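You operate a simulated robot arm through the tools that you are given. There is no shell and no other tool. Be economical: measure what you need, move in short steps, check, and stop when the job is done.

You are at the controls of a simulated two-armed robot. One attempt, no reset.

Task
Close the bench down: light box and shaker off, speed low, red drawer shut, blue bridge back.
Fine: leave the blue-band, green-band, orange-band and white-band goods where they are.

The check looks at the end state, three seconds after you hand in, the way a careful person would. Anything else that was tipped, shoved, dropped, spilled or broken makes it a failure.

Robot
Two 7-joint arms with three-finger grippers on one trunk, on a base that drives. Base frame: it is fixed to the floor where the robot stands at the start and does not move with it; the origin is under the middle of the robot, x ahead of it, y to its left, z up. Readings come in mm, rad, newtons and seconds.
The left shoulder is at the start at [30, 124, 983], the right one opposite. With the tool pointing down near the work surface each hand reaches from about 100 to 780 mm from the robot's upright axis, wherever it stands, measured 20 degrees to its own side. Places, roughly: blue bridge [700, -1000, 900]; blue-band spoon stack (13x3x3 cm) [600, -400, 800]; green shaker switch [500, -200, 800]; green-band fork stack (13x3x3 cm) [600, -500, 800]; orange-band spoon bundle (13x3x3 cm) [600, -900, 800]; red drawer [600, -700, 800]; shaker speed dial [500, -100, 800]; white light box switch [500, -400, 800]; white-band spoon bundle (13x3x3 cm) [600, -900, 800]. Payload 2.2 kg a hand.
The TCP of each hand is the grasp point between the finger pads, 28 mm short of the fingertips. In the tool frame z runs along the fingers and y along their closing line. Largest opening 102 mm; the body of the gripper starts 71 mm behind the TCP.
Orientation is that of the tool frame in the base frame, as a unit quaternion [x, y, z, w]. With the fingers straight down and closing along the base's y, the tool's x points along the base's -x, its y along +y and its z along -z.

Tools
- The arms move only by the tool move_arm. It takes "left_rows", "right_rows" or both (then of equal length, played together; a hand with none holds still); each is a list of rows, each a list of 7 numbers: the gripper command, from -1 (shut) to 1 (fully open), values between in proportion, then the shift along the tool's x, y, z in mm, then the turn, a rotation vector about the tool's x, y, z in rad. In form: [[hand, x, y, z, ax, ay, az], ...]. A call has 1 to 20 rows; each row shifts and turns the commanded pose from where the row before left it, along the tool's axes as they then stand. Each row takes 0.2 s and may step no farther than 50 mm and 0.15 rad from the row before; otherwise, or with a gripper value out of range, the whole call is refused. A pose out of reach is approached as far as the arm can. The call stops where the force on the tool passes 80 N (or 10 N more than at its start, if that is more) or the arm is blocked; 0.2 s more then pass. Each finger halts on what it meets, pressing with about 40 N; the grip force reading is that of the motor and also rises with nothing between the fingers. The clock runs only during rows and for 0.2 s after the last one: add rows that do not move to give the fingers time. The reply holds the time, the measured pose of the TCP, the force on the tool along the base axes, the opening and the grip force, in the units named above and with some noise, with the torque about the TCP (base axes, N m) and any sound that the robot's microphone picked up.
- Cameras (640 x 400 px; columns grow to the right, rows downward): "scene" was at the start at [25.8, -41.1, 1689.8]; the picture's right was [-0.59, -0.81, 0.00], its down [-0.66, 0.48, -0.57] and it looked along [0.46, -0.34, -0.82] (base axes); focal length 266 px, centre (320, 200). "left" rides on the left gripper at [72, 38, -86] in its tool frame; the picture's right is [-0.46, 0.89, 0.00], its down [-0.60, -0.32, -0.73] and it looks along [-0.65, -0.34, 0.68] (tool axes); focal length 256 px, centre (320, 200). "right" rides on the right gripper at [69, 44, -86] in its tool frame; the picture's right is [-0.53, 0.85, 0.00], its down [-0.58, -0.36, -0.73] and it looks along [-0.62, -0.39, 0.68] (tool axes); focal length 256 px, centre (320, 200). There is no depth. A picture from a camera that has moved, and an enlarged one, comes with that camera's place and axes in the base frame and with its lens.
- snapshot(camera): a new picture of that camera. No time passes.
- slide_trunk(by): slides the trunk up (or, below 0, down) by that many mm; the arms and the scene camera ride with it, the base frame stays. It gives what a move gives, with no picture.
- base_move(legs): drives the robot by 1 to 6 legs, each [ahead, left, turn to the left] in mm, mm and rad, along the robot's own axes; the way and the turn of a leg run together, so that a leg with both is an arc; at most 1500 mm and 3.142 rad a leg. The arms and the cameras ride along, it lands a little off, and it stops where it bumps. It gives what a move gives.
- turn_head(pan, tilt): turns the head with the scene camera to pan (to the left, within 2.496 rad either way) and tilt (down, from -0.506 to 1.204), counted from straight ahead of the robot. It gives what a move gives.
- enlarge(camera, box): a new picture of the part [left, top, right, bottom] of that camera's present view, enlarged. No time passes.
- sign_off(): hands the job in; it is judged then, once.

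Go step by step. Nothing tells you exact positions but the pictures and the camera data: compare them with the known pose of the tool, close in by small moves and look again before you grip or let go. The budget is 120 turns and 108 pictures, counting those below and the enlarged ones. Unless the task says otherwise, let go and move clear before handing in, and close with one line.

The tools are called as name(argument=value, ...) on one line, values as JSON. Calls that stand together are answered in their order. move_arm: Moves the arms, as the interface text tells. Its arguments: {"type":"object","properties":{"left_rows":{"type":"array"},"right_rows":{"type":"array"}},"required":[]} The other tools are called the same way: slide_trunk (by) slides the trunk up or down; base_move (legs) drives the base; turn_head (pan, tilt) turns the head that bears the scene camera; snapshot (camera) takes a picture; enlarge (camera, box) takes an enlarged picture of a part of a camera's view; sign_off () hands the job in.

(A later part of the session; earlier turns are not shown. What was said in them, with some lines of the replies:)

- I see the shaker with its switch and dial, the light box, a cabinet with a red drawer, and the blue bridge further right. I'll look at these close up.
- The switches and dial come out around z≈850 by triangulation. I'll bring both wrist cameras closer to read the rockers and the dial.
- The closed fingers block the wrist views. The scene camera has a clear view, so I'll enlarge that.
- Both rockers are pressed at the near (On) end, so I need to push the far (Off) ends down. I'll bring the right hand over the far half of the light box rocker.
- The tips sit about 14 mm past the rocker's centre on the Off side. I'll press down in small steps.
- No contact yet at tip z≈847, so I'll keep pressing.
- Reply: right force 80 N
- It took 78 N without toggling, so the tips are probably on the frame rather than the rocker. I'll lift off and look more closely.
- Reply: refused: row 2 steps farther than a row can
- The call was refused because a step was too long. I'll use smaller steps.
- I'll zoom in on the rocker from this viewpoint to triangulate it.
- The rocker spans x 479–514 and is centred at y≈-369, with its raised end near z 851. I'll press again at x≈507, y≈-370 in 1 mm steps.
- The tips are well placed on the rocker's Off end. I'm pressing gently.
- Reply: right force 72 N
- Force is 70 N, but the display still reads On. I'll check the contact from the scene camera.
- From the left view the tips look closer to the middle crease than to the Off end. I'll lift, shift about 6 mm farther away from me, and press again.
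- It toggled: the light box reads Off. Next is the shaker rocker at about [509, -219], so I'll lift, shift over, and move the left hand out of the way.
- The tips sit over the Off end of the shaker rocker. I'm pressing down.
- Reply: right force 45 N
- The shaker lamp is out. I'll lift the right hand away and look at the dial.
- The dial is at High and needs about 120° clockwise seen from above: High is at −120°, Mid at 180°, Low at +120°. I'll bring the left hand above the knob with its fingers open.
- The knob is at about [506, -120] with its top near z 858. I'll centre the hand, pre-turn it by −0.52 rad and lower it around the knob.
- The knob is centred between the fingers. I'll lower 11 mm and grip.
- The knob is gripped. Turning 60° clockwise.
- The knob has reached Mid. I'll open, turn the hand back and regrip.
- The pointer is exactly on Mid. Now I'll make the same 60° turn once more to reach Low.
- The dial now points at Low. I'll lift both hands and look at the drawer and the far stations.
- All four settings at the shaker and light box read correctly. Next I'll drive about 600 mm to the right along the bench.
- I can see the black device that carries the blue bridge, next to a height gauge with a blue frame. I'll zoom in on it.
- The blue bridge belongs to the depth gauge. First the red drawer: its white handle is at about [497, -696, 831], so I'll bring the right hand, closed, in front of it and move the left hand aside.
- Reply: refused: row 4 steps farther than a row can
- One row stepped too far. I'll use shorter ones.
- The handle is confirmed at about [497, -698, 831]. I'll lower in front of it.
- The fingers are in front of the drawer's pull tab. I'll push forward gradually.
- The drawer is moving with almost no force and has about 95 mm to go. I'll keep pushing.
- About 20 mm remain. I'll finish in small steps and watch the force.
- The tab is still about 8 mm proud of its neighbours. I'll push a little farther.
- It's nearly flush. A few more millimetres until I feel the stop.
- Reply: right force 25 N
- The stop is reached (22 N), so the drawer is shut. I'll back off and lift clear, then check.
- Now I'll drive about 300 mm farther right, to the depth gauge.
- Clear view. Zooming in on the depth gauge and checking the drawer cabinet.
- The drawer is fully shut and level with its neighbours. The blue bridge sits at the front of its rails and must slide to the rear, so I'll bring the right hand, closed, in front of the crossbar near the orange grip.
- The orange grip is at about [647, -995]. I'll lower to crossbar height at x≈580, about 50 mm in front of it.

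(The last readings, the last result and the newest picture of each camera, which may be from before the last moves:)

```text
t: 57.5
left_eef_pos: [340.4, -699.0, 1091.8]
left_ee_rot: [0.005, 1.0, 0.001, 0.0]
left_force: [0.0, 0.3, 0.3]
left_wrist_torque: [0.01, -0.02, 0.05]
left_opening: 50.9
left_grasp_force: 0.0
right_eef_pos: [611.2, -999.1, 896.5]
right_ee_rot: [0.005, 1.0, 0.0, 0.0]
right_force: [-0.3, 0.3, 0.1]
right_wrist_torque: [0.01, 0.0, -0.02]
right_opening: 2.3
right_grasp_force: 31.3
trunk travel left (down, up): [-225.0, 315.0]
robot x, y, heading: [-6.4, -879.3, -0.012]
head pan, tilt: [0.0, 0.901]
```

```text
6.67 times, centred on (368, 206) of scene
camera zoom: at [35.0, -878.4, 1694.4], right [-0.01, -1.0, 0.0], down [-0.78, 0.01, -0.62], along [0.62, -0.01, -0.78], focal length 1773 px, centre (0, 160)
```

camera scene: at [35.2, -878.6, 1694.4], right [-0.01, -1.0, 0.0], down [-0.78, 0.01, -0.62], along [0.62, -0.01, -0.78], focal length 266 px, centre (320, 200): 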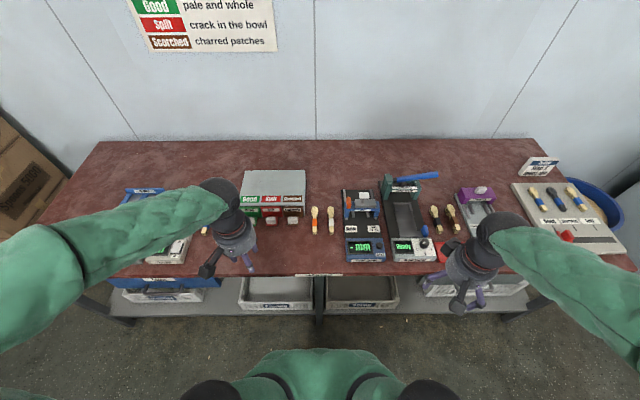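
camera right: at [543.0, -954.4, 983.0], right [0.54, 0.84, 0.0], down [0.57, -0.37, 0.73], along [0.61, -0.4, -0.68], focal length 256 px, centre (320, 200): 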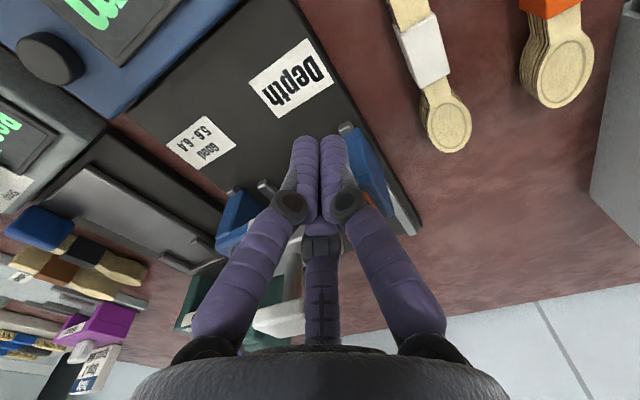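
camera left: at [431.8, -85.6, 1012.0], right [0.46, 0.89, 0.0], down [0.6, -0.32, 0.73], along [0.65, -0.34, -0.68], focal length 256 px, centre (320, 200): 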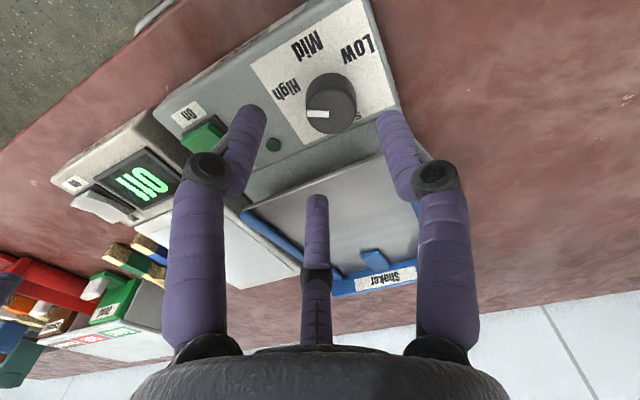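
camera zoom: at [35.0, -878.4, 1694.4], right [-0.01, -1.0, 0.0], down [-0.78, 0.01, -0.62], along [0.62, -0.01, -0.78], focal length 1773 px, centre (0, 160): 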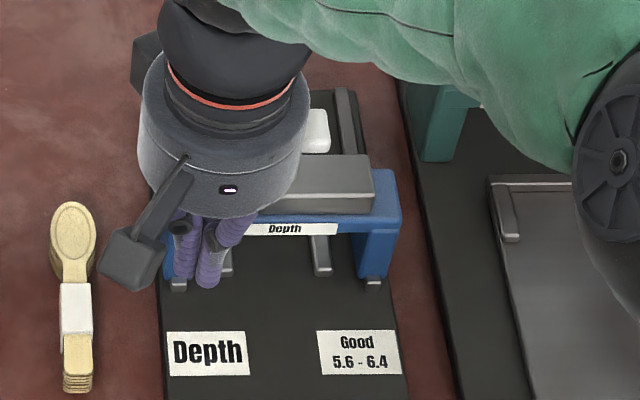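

The fingers are in front of the crossbar. I'll push toward the rear in small steps.

move_arm(right_rows=[[-1, -7, 0, 0, 0, 0, 0], [-1, -7, 0, 0, 0, 0, 0], [-1, -7, 0, 0, 0, 0, 0], [-1, -7, 0, 0, 0, 0, 0], [-1, -7, 0, 0, 0, 0, 0], [-1, 0, 0, 0, 0, 0, 0]])

enlarge(camera="scene", box=[336, 166, 400, 226])

```text
t: 58.9
left_eef_pos: [341.8, -696.4, 1092.9]
left_ee_rot: [0.005, 1.0, -0.001, 0.0]
left_force: [0.3, 0.0, 0.3]
left_wrist_torque: [0.0, 0.0, 0.02]
left_opening: 51.1
left_grasp_force: 0.0
right_eef_pos: [646.0, -1000.7, 896.7]
right_ee_rot: [0.005, 1.0, 0.0, 0.0]
right_force: [-1.0, 0.2, -1.1]
right_wrist_torque: [0.01, -0.01, -0.01]
right_opening: 2.3
right_grasp_force: 31.9
trunk travel left (down, up): [-225.0, 315.0]
robot x, y, heading: [-8.8, -880.5, -0.014]
head pan, tilt: [0.0, 0.901]
```

```text
6.67 times, centred on (368, 196) of scene
camera zoom: at [35.2, -878.6, 1694.4], right [-0.01, -1.0, 0.0], down [-0.78, 0.01, -0.62], along [0.62, -0.01, -0.78], focal length 1773 px, centre (0, 227)
```

zoom: 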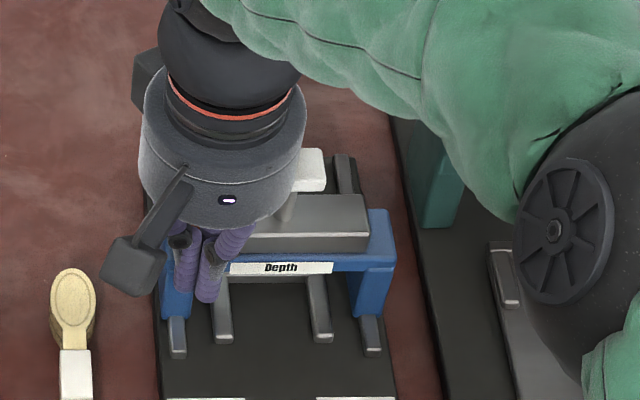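

The bridge slides easily, with the legs now off the front stops. I'll keep pushing.

move_arm(right_rows=[[-1, -7, 0, 0, 0, 0, 0], [-1, -7, 0, 0, 0, 0, 0], [-1, -7, 0, 0, 0, 0, 0], [-1, -7, 0, 0, 0, 0, 0], [-1, -7, 0, 0, 0, 0, 0], [-1, -5, 0, 0, 0, 0, 0], [-1, 0, 0, 0, 0, 0, 0]])

snapshot(camera="scene")

enlarge(camera="scene", box=[336, 156, 400, 216])

```text
t: 60.5
left_eef_pos: [341.0, -698.2, 1091.8]
left_ee_rot: [0.005, 1.0, 0.0, 0.0]
left_force: [-0.5, -0.8, -0.1]
left_wrist_torque: [0.0, 0.03, 0.0]
left_opening: 50.8
left_grasp_force: 0.1
right_eef_pos: [687.0, -1002.6, 897.0]
right_ee_rot: [0.006, 1.0, 0.001, 0.001]
right_force: [0.5, -0.1, -0.4]
right_wrist_torque: [-0.04, -0.01, 0.0]
right_opening: 1.9
right_grasp_force: 31.2
trunk travel left (down, up): [-225.0, 315.0]
robot x, y, heading: [-12.8, -879.6, -0.009]
head pan, tilt: [0.0, 0.901]
```

```text
35 pictures are left
camera scene: at [35.3, -878.5, 1694.4], right [-0.01, -1.0, 0.0], down [-0.78, 0.01, -0.62], along [0.62, -0.01, -0.78], focal length 266 px, centre (320, 200)
```

scene: 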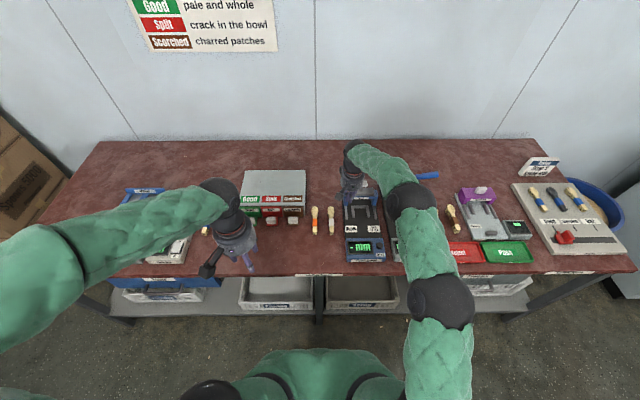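

```text
6.67 times, centred on (368, 186) of scene
camera zoom: at [35.3, -878.5, 1694.4], right [-0.01, -1.0, 0.0], down [-0.78, 0.01, -0.62], along [0.62, -0.01, -0.78], focal length 1773 px, centre (0, 293)
```

zoom: 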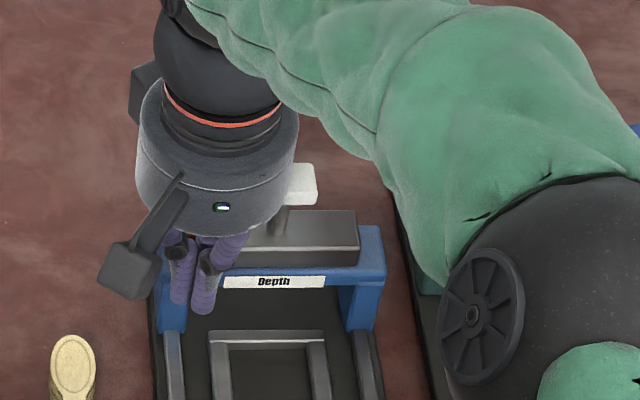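

Continuing in small steps toward the rear stop.

move_arm(right_rows=[[-1, -5, 0, 0, 0, 0, 0], [-1, -5, 0, 0, 0, 0, 0], [-1, -5, 0, 0, 0, 0, 0], [-1, -5, 0, 0, 0, 0, 0], [-1, 0, 0, 0, 0, 0, 0]])

enlarge(camera="scene", box=[336, 146, 400, 206])

```text
t: 61.7
left_eef_pos: [341.7, -696.9, 1091.6]
left_ee_rot: [0.004, 1.0, 0.0, 0.0]
left_force: [-0.9, 0.5, -1.1]
left_wrist_torque: [0.01, -0.03, 0.01]
left_opening: 50.9
left_grasp_force: 0.0
right_eef_pos: [706.0, -1002.1, 896.4]
right_ee_rot: [0.005, 1.0, 0.0, 0.0]
right_force: [-1.0, -0.8, -0.8]
right_wrist_torque: [-0.02, -0.02, 0.0]
right_opening: 2.0
right_grasp_force: 31.6
trunk travel left (down, up): [-225.0, 315.0]
robot x, y, heading: [-8.0, -881.1, -0.007]
head pan, tilt: [0.0, 0.901]
```

```text
6.67 times, centred on (368, 176) of scene
camera zoom: at [35.2, -878.4, 1694.4], right [-0.01, -1.0, 0.0], down [-0.78, 0.01, -0.62], along [0.62, -0.01, -0.78], focal length 1773 px, centre (0, 360)
```

zoom: 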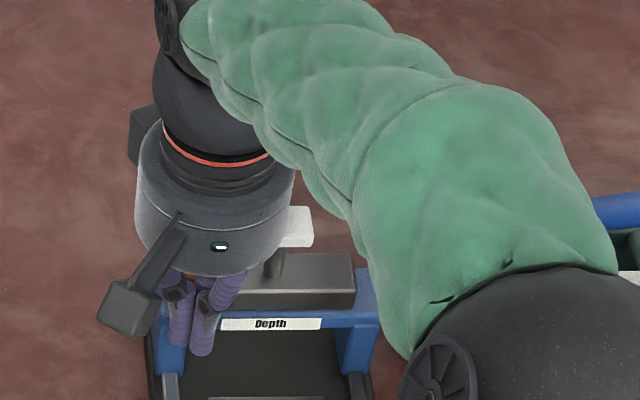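

Still free. Continuing.

move_arm(right_rows=[[-1, -4, 0, 0, 0, 0, 0], [-1, -4, 0, 0, 0, 0, 0], [-1, -4, 0, 0, 0, 0, 0], [-1, -3, 0, 0, 0, 0, 0], [-1, 0, 0, 0, 0, 0, 0]])

snapshot(camera="right")

```text
t: 62.9
left_eef_pos: [339.4, -699.6, 1091.8]
left_ee_rot: [0.004, 1.0, 0.001, 0.001]
left_force: [0.5, -0.3, -1.0]
left_wrist_torque: [0.0, 0.0, 0.0]
left_opening: 51.0
left_grasp_force: 0.0
right_eef_pos: [718.6, -1001.9, 896.9]
right_ee_rot: [0.005, 1.0, 0.001, -0.002]
right_force: [-14.1, -1.8, 1.5]
right_wrist_torque: [0.11, 0.1, -0.08]
right_opening: 2.0
right_grasp_force: 31.3
trunk travel left (down, up): [-225.0, 315.0]
robot x, y, heading: [-7.3, -878.8, -0.014]
head pan, tilt: [0.0, 0.901]
```

```text
32 pictures are left
camera right: at [651.5, -957.8, 983.4], right [0.54, 0.84, 0.0], down [0.58, -0.37, 0.73], along [0.61, -0.4, -0.68], focal length 256 px, centre (320, 200)
```

right: 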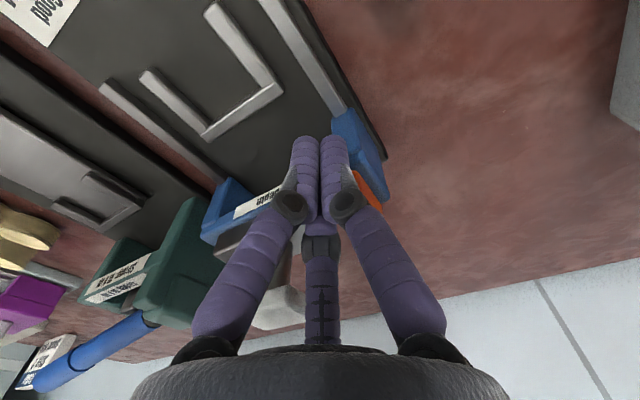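

There is 14 N of resistance and the bridge appears to be at the rear end. I'll back off, lift and check.

move_arm(right_rows=[[-1, 15, 0, 0, 0, 0, 0], [-1, 40, 0, 0, 0, 0, 0], [-1, 40, 0, 0, 0, 0, 0], [-1, 10, 0, -40, 0, 0, 0], [-1, 10, 0, -45, 0, 0, 0], [-1, 20, -20, -40, 0, 0, 0], [-1, 30, -30, -20, 0, 0, 0], [-1, 30, -38, 0, 0, 0, 0], [-1, 30, -38, 0, 0, 0, 0], [-1, 30, -38, 0, 0, 0, 0], [-1, 30, -38, 0, 0, 0, 0]])

snapshot(camera="scene")

enlarge(camera="scene", box=[326, 166, 422, 256])

```text
t: 65.3
left_eef_pos: [340.6, -698.2, 1092.5]
left_ee_rot: [0.005, 1.0, 0.0, 0.001]
left_force: [-0.1, 0.6, -0.1]
left_wrist_torque: [0.01, -0.01, 0.02]
left_opening: 51.1
left_grasp_force: 0.1
right_eef_pos: [436.2, -1202.9, 1038.1]
right_ee_rot: [0.005, 1.0, 0.001, 0.0]
right_force: [-0.2, -0.7, -0.4]
right_wrist_torque: [0.02, -0.02, -0.03]
right_opening: 2.0
right_grasp_force: 31.7
trunk travel left (down, up): [-225.0, 315.0]
robot x, y, heading: [-4.0, -882.1, -0.014]
head pan, tilt: [0.0, 0.901]
```

```text
31 pictures are left
camera scene: at [33.9, -879.1, 1694.4], right [-0.01, -1.0, 0.0], down [-0.78, 0.01, -0.62], along [0.62, -0.01, -0.78], focal length 266 px, centre (320, 200)
```

scene: 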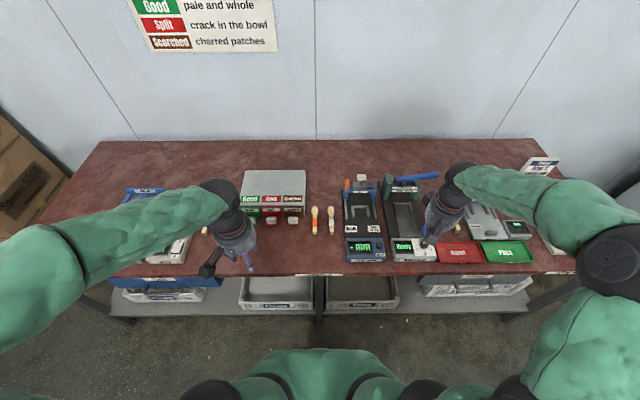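

```text
4.44 times, centred on (374, 211) of scene
camera zoom: at [33.9, -879.1, 1694.4], right [-0.01, -1.0, 0.0], down [-0.78, 0.01, -0.62], along [0.62, -0.01, -0.78], focal length 1182 px, centre (80, 151)
```

zoom: 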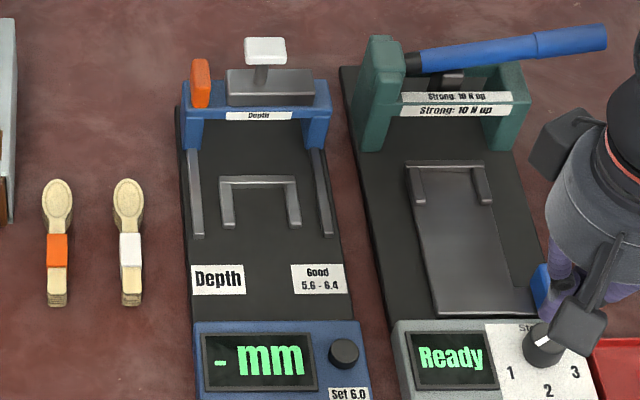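

The blue bridge is at the rear stop, the gauge base hasn't shifted, and the drawer is flush. The light box and shaker were off and the dial on Low when I last saw them. Both hands are clear, so I'm handing in.

sign_off()

```text
The job is handed in.
```

The bench is closed down: light box and shaker off, speed on Low, red drawer shut and blue bridge pushed back to its rear stop, with the banded goods left where they were.
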